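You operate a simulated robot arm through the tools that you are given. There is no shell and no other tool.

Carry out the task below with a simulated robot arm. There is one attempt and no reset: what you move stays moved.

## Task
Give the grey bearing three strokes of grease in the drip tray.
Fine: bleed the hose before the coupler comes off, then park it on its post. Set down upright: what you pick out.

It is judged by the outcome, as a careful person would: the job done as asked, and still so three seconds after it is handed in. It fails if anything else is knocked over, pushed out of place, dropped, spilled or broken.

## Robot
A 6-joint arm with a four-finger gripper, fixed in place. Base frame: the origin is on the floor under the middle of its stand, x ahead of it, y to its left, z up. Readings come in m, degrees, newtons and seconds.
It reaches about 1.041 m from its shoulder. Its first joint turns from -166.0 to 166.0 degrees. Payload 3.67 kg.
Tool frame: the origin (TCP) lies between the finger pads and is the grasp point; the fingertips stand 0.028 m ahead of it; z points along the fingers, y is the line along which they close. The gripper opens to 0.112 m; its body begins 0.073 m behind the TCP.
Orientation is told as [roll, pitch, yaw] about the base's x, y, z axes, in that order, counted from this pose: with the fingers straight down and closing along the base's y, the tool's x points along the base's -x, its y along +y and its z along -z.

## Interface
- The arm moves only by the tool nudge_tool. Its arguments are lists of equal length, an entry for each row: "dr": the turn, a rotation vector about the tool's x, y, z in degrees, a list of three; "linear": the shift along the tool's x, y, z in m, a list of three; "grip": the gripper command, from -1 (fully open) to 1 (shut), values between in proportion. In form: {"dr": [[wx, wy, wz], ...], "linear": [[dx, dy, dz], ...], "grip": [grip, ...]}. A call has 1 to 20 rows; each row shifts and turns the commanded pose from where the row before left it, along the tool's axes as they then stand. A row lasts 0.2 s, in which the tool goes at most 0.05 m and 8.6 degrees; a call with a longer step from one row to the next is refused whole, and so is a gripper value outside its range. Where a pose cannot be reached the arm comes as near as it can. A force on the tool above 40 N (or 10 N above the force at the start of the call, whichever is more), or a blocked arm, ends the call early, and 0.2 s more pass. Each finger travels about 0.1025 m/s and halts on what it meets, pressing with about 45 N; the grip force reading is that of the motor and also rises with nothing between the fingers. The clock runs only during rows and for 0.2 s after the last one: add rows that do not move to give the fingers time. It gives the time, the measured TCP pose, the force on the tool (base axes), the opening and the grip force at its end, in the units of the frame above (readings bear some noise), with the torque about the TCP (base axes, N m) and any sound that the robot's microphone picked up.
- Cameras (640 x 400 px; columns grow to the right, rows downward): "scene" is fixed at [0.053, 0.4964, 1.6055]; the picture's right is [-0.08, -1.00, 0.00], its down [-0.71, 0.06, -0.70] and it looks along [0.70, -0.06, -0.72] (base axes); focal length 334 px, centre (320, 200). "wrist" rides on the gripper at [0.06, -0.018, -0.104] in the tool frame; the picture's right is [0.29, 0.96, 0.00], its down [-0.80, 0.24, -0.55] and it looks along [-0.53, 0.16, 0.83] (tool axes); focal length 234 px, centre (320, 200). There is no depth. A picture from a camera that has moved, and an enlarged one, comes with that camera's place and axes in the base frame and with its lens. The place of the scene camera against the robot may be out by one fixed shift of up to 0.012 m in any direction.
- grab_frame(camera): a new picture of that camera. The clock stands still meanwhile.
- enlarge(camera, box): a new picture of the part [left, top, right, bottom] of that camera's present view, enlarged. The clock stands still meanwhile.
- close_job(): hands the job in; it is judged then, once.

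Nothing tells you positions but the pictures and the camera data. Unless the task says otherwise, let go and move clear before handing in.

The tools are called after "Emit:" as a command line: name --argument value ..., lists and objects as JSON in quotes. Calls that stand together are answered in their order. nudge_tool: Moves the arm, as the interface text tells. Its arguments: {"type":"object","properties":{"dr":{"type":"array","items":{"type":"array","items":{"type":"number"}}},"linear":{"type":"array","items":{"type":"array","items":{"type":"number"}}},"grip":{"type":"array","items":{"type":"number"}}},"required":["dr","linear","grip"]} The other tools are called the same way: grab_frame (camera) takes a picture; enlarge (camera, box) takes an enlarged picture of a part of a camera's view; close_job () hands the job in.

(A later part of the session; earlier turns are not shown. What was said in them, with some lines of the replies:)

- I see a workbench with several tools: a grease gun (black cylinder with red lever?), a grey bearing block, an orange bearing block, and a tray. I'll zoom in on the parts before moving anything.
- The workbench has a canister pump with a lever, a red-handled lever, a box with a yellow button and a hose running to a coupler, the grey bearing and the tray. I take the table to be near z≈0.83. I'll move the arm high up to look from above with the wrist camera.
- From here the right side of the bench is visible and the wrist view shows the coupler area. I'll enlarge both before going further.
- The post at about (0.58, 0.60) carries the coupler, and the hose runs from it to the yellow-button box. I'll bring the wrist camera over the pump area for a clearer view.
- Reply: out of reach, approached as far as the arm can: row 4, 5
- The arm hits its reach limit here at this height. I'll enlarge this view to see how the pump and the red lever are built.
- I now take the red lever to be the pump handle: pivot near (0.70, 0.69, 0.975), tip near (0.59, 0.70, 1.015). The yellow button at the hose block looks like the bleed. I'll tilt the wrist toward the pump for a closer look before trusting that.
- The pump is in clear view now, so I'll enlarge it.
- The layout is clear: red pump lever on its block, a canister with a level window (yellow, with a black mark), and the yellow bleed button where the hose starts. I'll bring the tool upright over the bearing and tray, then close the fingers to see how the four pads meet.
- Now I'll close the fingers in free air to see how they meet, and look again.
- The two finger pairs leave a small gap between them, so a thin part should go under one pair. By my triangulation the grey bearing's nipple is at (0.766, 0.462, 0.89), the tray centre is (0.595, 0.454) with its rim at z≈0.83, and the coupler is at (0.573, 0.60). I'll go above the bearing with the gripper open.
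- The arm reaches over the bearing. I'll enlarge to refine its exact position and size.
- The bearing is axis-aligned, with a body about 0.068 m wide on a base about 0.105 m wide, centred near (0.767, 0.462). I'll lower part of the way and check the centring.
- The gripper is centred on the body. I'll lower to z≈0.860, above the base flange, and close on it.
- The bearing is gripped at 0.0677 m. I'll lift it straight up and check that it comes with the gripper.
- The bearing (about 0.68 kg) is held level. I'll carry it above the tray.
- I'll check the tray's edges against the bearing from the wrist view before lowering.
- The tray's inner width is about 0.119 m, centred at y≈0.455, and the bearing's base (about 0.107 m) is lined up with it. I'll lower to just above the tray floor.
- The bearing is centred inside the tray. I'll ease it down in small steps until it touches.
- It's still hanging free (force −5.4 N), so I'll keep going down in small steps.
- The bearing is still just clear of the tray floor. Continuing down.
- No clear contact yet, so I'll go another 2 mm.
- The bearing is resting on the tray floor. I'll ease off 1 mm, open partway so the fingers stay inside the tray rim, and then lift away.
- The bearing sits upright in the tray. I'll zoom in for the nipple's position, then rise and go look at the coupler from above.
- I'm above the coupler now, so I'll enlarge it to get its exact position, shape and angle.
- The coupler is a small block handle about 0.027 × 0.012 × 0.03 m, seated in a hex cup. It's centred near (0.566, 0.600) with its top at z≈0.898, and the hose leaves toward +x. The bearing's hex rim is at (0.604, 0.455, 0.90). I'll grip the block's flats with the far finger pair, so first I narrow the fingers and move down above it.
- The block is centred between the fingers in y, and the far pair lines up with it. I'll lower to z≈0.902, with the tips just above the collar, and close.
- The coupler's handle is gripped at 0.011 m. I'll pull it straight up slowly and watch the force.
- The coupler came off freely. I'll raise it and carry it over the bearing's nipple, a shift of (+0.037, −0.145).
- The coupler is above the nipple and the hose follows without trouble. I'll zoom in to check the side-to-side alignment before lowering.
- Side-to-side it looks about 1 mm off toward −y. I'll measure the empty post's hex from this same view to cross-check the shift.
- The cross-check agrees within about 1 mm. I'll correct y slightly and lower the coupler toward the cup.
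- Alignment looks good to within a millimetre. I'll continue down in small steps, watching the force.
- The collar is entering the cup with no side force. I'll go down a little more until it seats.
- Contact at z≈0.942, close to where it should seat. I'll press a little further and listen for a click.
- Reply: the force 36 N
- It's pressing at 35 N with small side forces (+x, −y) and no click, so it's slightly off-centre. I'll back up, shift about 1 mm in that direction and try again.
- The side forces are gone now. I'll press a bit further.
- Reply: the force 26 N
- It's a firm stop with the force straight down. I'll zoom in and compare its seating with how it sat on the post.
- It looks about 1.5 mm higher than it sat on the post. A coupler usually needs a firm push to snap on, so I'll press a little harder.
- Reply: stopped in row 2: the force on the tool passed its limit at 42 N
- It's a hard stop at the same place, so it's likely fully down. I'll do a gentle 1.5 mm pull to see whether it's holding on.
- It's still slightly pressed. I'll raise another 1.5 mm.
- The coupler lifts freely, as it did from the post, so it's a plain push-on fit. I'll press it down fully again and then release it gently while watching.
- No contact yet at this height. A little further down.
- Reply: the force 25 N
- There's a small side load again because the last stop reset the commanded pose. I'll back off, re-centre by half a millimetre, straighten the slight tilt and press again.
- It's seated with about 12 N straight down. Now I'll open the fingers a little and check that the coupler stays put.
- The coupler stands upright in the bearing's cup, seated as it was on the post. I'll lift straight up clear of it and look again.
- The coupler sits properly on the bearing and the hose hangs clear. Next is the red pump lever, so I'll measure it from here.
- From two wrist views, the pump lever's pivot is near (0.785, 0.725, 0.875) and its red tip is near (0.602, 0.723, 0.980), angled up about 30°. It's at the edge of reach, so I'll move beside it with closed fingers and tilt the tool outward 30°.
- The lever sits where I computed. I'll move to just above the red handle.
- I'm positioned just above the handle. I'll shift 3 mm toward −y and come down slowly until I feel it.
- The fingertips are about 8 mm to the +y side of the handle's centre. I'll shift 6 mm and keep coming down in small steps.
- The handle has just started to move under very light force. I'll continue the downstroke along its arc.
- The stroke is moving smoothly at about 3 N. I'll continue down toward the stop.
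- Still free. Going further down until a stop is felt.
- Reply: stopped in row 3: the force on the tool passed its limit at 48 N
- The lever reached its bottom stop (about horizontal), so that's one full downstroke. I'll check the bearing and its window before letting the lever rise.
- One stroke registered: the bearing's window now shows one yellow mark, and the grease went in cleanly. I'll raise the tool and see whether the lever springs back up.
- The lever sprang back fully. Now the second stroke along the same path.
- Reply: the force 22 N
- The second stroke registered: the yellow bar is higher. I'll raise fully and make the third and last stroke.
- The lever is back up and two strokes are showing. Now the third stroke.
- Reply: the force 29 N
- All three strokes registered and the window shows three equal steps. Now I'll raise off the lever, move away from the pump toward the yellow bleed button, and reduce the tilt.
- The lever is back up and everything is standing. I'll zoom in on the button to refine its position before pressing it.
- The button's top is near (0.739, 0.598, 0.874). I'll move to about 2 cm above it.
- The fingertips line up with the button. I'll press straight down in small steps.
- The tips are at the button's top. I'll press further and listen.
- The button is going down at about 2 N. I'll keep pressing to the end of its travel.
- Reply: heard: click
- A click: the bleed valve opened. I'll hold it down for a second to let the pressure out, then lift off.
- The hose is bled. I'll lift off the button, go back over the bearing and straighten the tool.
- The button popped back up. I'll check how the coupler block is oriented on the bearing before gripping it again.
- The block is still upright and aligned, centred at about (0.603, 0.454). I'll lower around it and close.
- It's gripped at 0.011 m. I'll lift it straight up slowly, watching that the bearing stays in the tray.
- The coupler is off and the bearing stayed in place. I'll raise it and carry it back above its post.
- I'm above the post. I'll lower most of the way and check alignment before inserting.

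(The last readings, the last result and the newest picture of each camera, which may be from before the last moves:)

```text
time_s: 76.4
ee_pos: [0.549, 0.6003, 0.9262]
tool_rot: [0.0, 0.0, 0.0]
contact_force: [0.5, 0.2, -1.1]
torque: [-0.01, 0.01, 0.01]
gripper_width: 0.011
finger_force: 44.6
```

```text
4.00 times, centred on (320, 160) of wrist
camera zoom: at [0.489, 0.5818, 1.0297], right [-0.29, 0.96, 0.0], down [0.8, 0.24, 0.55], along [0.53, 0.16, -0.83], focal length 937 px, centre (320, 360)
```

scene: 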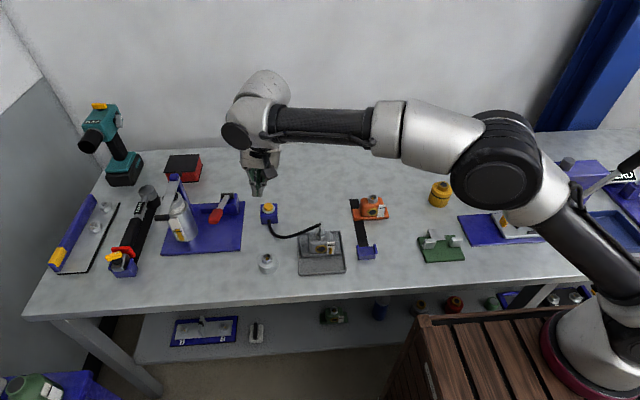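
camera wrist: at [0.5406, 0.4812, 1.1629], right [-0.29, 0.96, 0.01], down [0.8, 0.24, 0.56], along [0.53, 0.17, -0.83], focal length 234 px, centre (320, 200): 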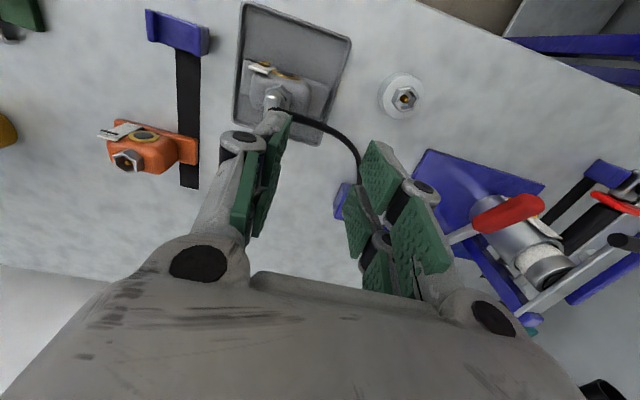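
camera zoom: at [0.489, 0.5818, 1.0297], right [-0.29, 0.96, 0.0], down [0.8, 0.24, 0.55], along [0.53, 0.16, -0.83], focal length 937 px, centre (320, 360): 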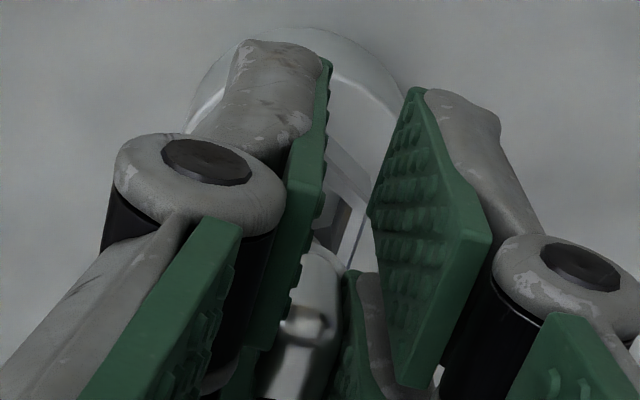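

The tips sit about 2 mm farther toward +y than when I lifted the coupler off. I'll correct that and lower to just above the seat.

Emit:
nudge_tool --dr '[[0, 0, 0], [0, 0, 0], [0, 0, 0]]' --linear '[[0.0005, -0.0018, 0], [0, 0, 0.004], [0, 0, 0]]' --grip '[0.95, 0.95, 0.95]'

Emit:
enlarge --camera "scene" --box '[230, 200, 310, 280]'

Emit:
enlarge --camera "wrist" --box '[250, 90, 390, 240]'

```text
time_s: 77.2
ee_pos: [0.5485, 0.5969, 0.9223]
tool_rot: [0.0, 0.0, -0.1]
contact_force: [-0.1, 0.1, -0.5]
torque: [-0.01, -0.01, 0.01]
gripper_width: 0.0112
finger_force: 45.2
```

```text
5.00 times, centred on (270, 240) of scene
camera zoom: at [0.053, 0.4964, 1.6055], right [-0.08, -1.0, 0.0], down [-0.71, 0.06, -0.7], along [0.7, -0.06, -0.72], focal length 1668 px, centre (570, 0)
```

zoom: 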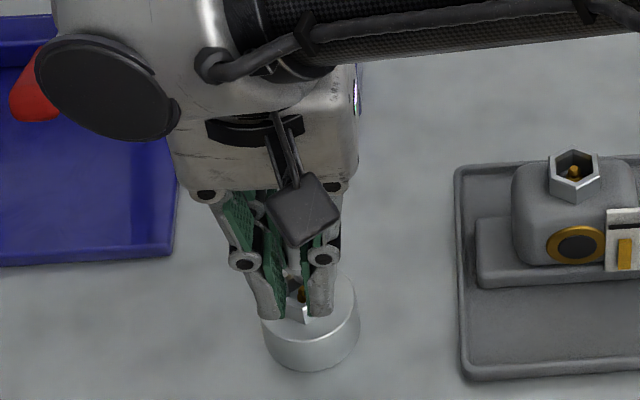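

```text
2.67 times, centred on (320, 165) of wrist
camera zoom: at [0.4885, 0.5801, 1.0256], right [-0.29, 0.96, 0.0], down [0.8, 0.24, 0.55], along [0.53, 0.16, -0.83], focal length 624 px, centre (320, 293)
```

zoom: 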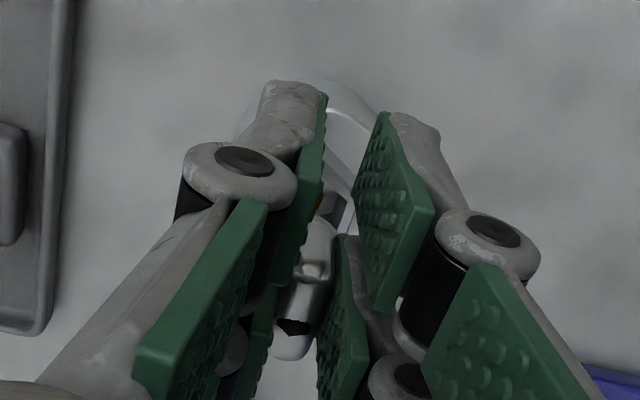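

The view now matches the picture taken when I first lifted the coupler off the post. I'll lower it in.

Emit:
nudge_tool --dr '[[0, 0, 0], [0, 0, 0], [0, 0, 0], [0, 0, 0]]' --linear '[[0, 0, 0.005], [0, 0, 0.004], [0, 0, 0.003], [0, 0, 0]]' --grip '[0.95, 0.95, 0.95, 0.95]'

```text
time_s: 78.2
ee_pos: [0.5481, 0.5978, 0.9094]
tool_rot: [0.1, 0.1, -0.1]
contact_force: [0.4, 5.0, -0.2]
torque: [0.22, 0.03, 0.08]
gripper_width: 0.0112
finger_force: 44.7
```

There's a small +y side force inside the cup. I'll ease +0.6 mm in y and continue down.

Emit:
nudge_tool --dr '[[0, 0, 0], [0, 0, 0], [0, 0, 0]]' --linear '[[0, 0.0007, 0], [0, 0, 0.002], [0, 0, 0]]' --grip '[0.95, 0.95, 0.95]'

```text
time_s: 79.0
ee_pos: [0.5481, 0.598, 0.9066]
tool_rot: [0.0, 0.0, -0.2]
contact_force: [0.3, 0.6, -1.4]
torque: [-0.02, 0.02, 0.01]
gripper_width: 0.0111
finger_force: 45.3
```

The side force is gone. I'll continue down to the seat.

Emit:
nudge_tool --dr '[[0, 0, 0], [0, 0, 0], [0, 0, 0]]' --linear '[[0, 0, 0.0015], [0, 0, 0.001], [0, 0, 0]]' --grip '[0.95, 0.95, 0.95]'

```text
time_s: 79.8
ee_pos: [0.5467, 0.5978, 0.9047]
tool_rot: [0.1, 0.0, -0.1]
contact_force: [-0.4, 2.4, 0.8]
torque: [0.13, -0.01, 0.07]
gripper_width: 0.0111
finger_force: 45.2
```

Emit:
nudge_tool --dr '[[0, 0, 0], [0, 0, 0], [0, 0, 0]]' --linear '[[0, 0.0003, 0.001], [0, 0, 0.001], [0, 0, 0]]' --grip '[0.95, 0.95, 0.95]'

```text
time_s: 80.6
ee_pos: [0.5478, 0.598, 0.9039]
tool_rot: [0.0, -0.1, -0.1]
contact_force: [-0.7, -2.8, 15.7]
torque: [-0.16, -0.23, -0.01]
gripper_width: 0.011
finger_force: 45.2
```

It's seated on the post with about 16 N straight down. I'll open the fingers a little and check.

Emit:
nudge_tool --dr '[[0, 0, 0], [0, 0, 0], [0, 0, 0], [0, 0, 0]]' --linear '[[0, 0, 0], [0, 0, 0], [0, 0, 0], [0, 0, 0]]' --grip '[0.6, 0.3, 0.2, 0.2]'

Emit:
enlarge --camera "scene" --box '[230, 200, 310, 280]'

Emit:
enlarge --camera "wrist" --box '[250, 90, 390, 240]'

```text
time_s: 81.6
ee_pos: [0.5488, 0.5983, 0.9037]
tool_rot: [0.0, 0.0, -0.1]
contact_force: [-0.6, 0.7, -0.5]
torque: [0.01, 0.02, 0.01]
gripper_width: 0.0446
finger_force: 0.0
```

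```text
5.00 times, centred on (270, 240) of scene
camera zoom: at [0.053, 0.4964, 1.6055], right [-0.08, -1.0, 0.0], down [-0.71, 0.06, -0.7], along [0.7, -0.06, -0.72], focal length 1668 px, centre (570, 0)
```

zoom: 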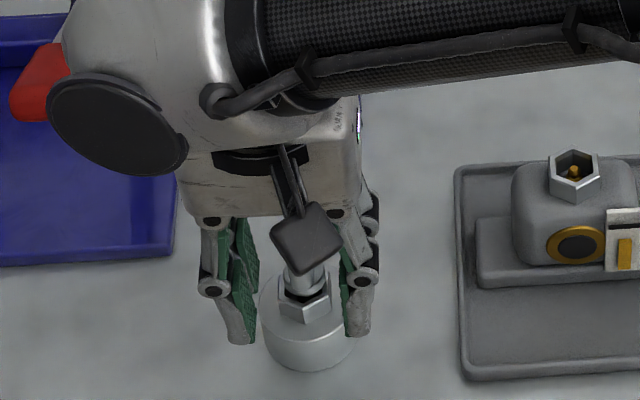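

```text
2.67 times, centred on (320, 165) of wrist
camera zoom: at [0.4881, 0.5805, 1.0062], right [-0.29, 0.96, 0.0], down [0.8, 0.24, 0.55], along [0.53, 0.16, -0.83], focal length 624 px, centre (320, 293)
```

zoom: 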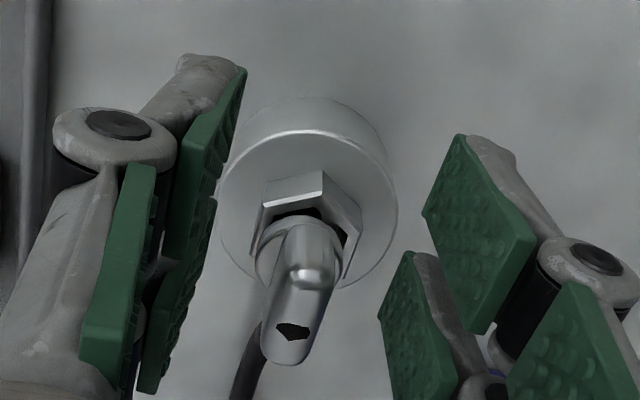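

The coupler is back on its post, upright and seated. I'll lift straight up and move clear.

Emit:
nudge_tool --dr '[[0, 0, 0], [0, 0, 0], [0, 0, 0], [0, 0, 0], [0, 0, 0], [0, 0, 0], [0, 0, 0], [0, 0, 0], [0, 0, 0], [0, 0, 0]]' --linear '[[0, 0, -0.01], [0, 0, -0.02], [0, 0, -0.04], [0, 0, -0.04], [0, 0, -0.04], [0.03, -0.03, -0.02], [0.04, -0.03, -0.02], [0.04, -0.03, -0.02], [0.03, -0.03, -0.02], [0, 0, 0]]' --grip '[0.2, 0.2, 0.2, 0.2, 0.2, 0.2, 0.2, 0.2, 0.2, 0.2]'

Emit:
grab_frame --camera "scene"

Emit:
grab_frame --camera "wrist"

Emit:
enlarge --camera "scene" --box '[245, 190, 295, 280]'

```text
refused: row 7 steps farther than a row can; nothing moved
```

```text
taken
```

scene: 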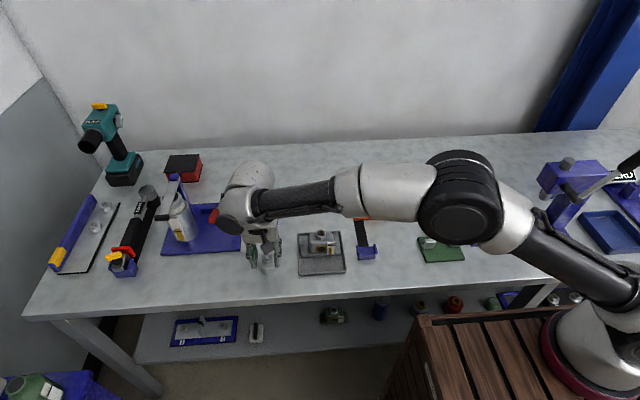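

```text
taken
camera wrist: at [0.4881, 0.5805, 1.0062], right [-0.29, 0.96, 0.0], down [0.8, 0.24, 0.55], along [0.53, 0.16, -0.83], focal length 234 px, centre (320, 200)
```

wrist: 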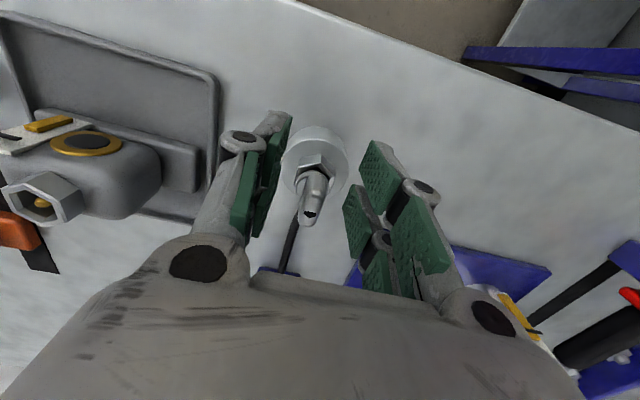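

```text
4.44 times, centred on (270, 235) of scene
camera zoom: at [0.053, 0.4964, 1.6055], right [-0.08, -1.0, 0.0], down [-0.71, 0.06, -0.7], along [0.7, -0.06, -0.72], focal length 1483 px, centre (542, 44)
```

zoom: 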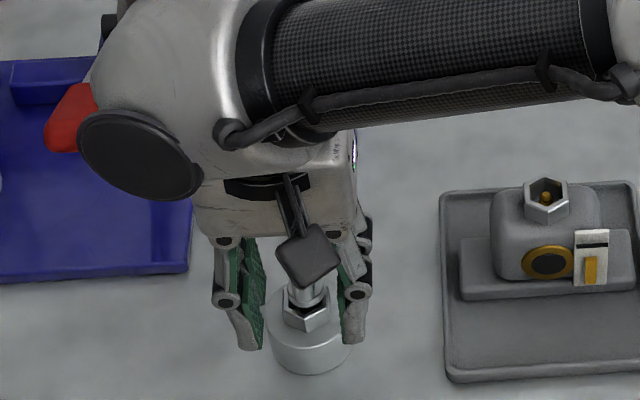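

One row's step was too long, so nothing moved and the coupler is still seated. I'll repeat the retreat with smaller steps.

Emit:
nudge_tool --dr '[[0, 0, 0], [0, 0, 0], [0, 0, 0], [0, 0, 0], [0, 0, 0], [0, 0, 0], [0, 0, 0], [0, 0, 0], [0, 0, 0], [0, 0, 0], [0, 0, 0]]' --linear '[[0, 0, -0.01], [0, 0, -0.02], [0, 0, -0.035], [0, 0, -0.035], [0, 0, -0.035], [0, 0, -0.035], [0.025, -0.03, -0.015], [0.03, -0.03, -0.015], [0.03, -0.03, -0.015], [0.025, -0.03, -0.015], [0, 0, 0]]' --grip '[0.2, 0.2, 0.2, 0.2, 0.2, 0.2, 0.2, 0.2, 0.2, 0.2, 0.2]'

Emit:
grab_frame --camera "scene"

Emit:
grab_frame --camera "wrist"

Emit:
enlarge --camera "scene" --box '[245, 190, 295, 280]'

```text
time_s: 84.0
ee_pos: [0.4372, 0.4787, 1.1302]
tool_rot: [0.0, -0.1, -0.1]
contact_force: [-0.3, -0.8, -0.5]
torque: [0.0, 0.0, 0.0]
gripper_width: 0.0448
finger_force: 0.0
```

```text
taken
```

scene: 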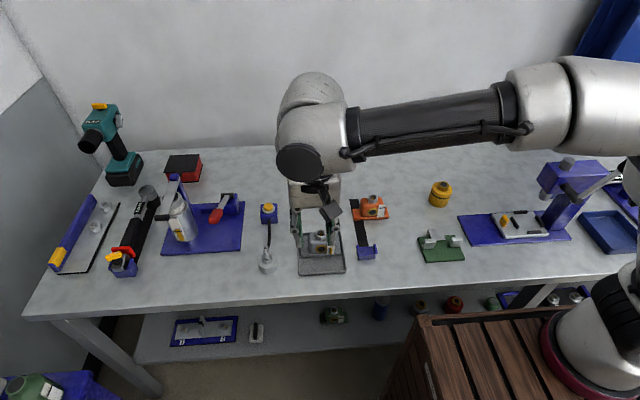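

```text
taken
camera wrist: at [0.3778, 0.4612, 1.2327], right [-0.29, 0.96, 0.0], down [0.8, 0.24, 0.55], along [0.53, 0.16, -0.83], focal length 234 px, centre (320, 200)
```

wrist: 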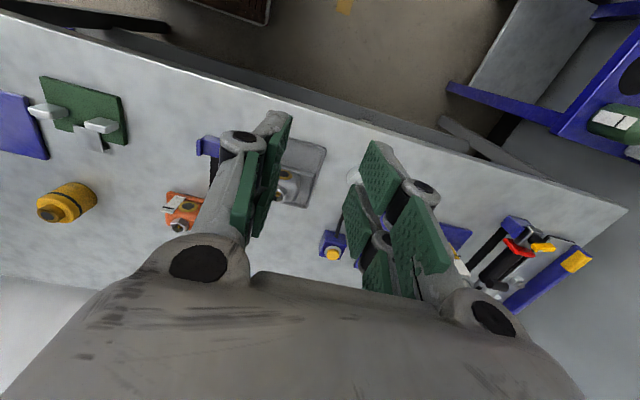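

```text
4.44 times, centred on (270, 235) of scene
camera zoom: at [0.053, 0.4964, 1.6055], right [-0.08, -1.0, 0.0], down [-0.71, 0.06, -0.7], along [0.7, -0.06, -0.72], focal length 1483 px, centre (542, 44)
```

zoom: 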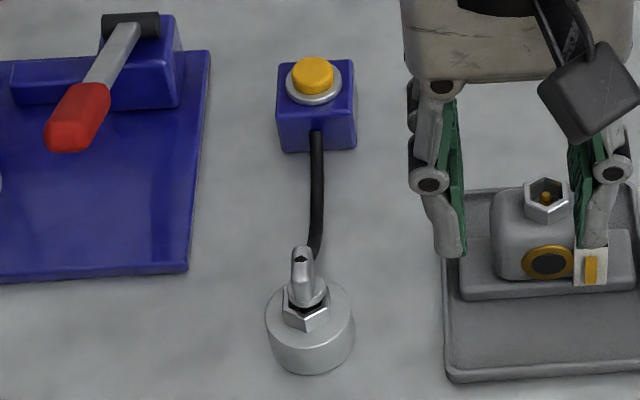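

The coupler is parked just as it was at the start, and the lever and button are back at rest. I'll move the arm fully clear and inspect the bearing and tray once more.

Emit:
nudge_tool --dr '[[0, 0, 0], [0, 0, 0], [0, 0, 0], [0, 0, 0], [0, 0, 0], [0, 0, 0], [0, 0, 0]]' --linear '[[0.016, -0.038, -0.005], [0.016, -0.038, -0.005], [0.016, -0.038, -0.005], [0.016, -0.038, -0.005], [0.016, -0.038, -0.005], [0.014, -0.036, -0.005], [0, 0, 0]]' --grip '[0.2, 0.2, 0.2, 0, -0.5, -1, -1]'

Emit:
grab_frame --camera "scene"

Emit:
enlarge --camera "scene" --box '[240, 180, 360, 280]'

Emit:
enlarge --camera "scene" --box '[295, 220, 350, 280]'

Emit:
enlarge --camera "scene" --box '[250, 235, 290, 280]'

```text
time_s: 85.6
ee_pos: [0.3431, 0.2543, 1.1617]
tool_rot: [0.0, 0.0, -0.1]
contact_force: [-0.3, -0.3, -0.2]
torque: [0.0, -0.02, 0.0]
gripper_width: 0.112
finger_force: 0.1
```

```text
taken
```

scene: 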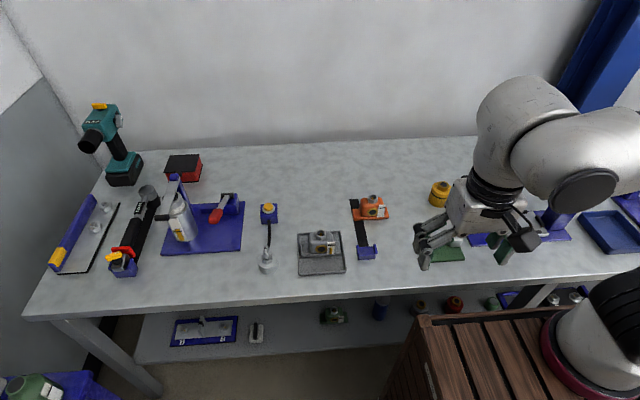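

```text
4.00 times, centred on (300, 230) of scene
camera zoom: at [0.053, 0.4964, 1.6055], right [-0.08, -1.0, 0.0], down [-0.71, 0.06, -0.7], along [0.7, -0.06, -0.72], focal length 1335 px, centre (400, 80)
```

zoom: 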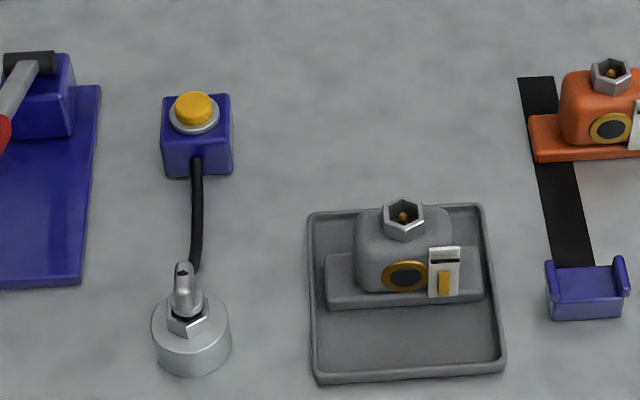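

```text
6.67 times, centred on (322, 250) of scene
camera zoom: at [0.053, 0.4964, 1.6055], right [-0.08, -1.0, 0.0], down [-0.71, 0.06, -0.7], along [0.7, -0.06, -0.72], focal length 2224 px, centre (303, -133)
```

zoom: 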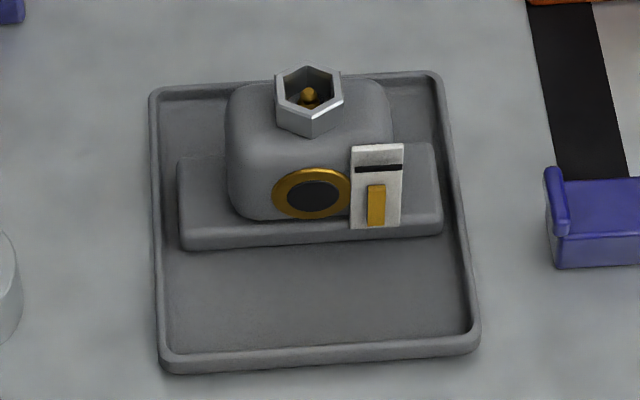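

```text
8.89 times, centred on (270, 258) of scene
camera zoom: at [0.053, 0.4964, 1.6055], right [-0.08, -1.0, 0.0], down [-0.71, 0.06, -0.7], along [0.7, -0.06, -0.72], focal length 2966 px, centre (764, -311)
```

zoom: 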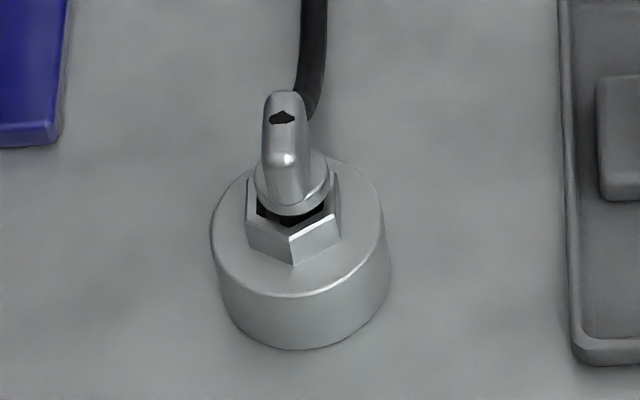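

The grey bearing sits upright in the drip tray with three strokes showing in its window. The hose was bled (I heard the click) before the coupler came off. The coupler is back on its post, there is no grease spilled, nothing else has moved, and the arm is clear. I'm handing the job in.

Emit:
close_job

```text
The job is handed in.
```

The grey bearing has its three strokes of grease and stands upright in the drip tray. Its window showed the yellow bar rise by one step with each full stroke.

- **Bleeding:** I pressed the yellow bleed button until it clicked and held it about a second before taking the coupler off.
- **Coupler:** It is back on its post, seated upright as it was at the start, with the hose hanging clear.
- **Everything else:** The final picture shows no grease spilled and nothing else moved. The pump lever and the bleed button are back at rest, and the arm is clear with the gripper open.
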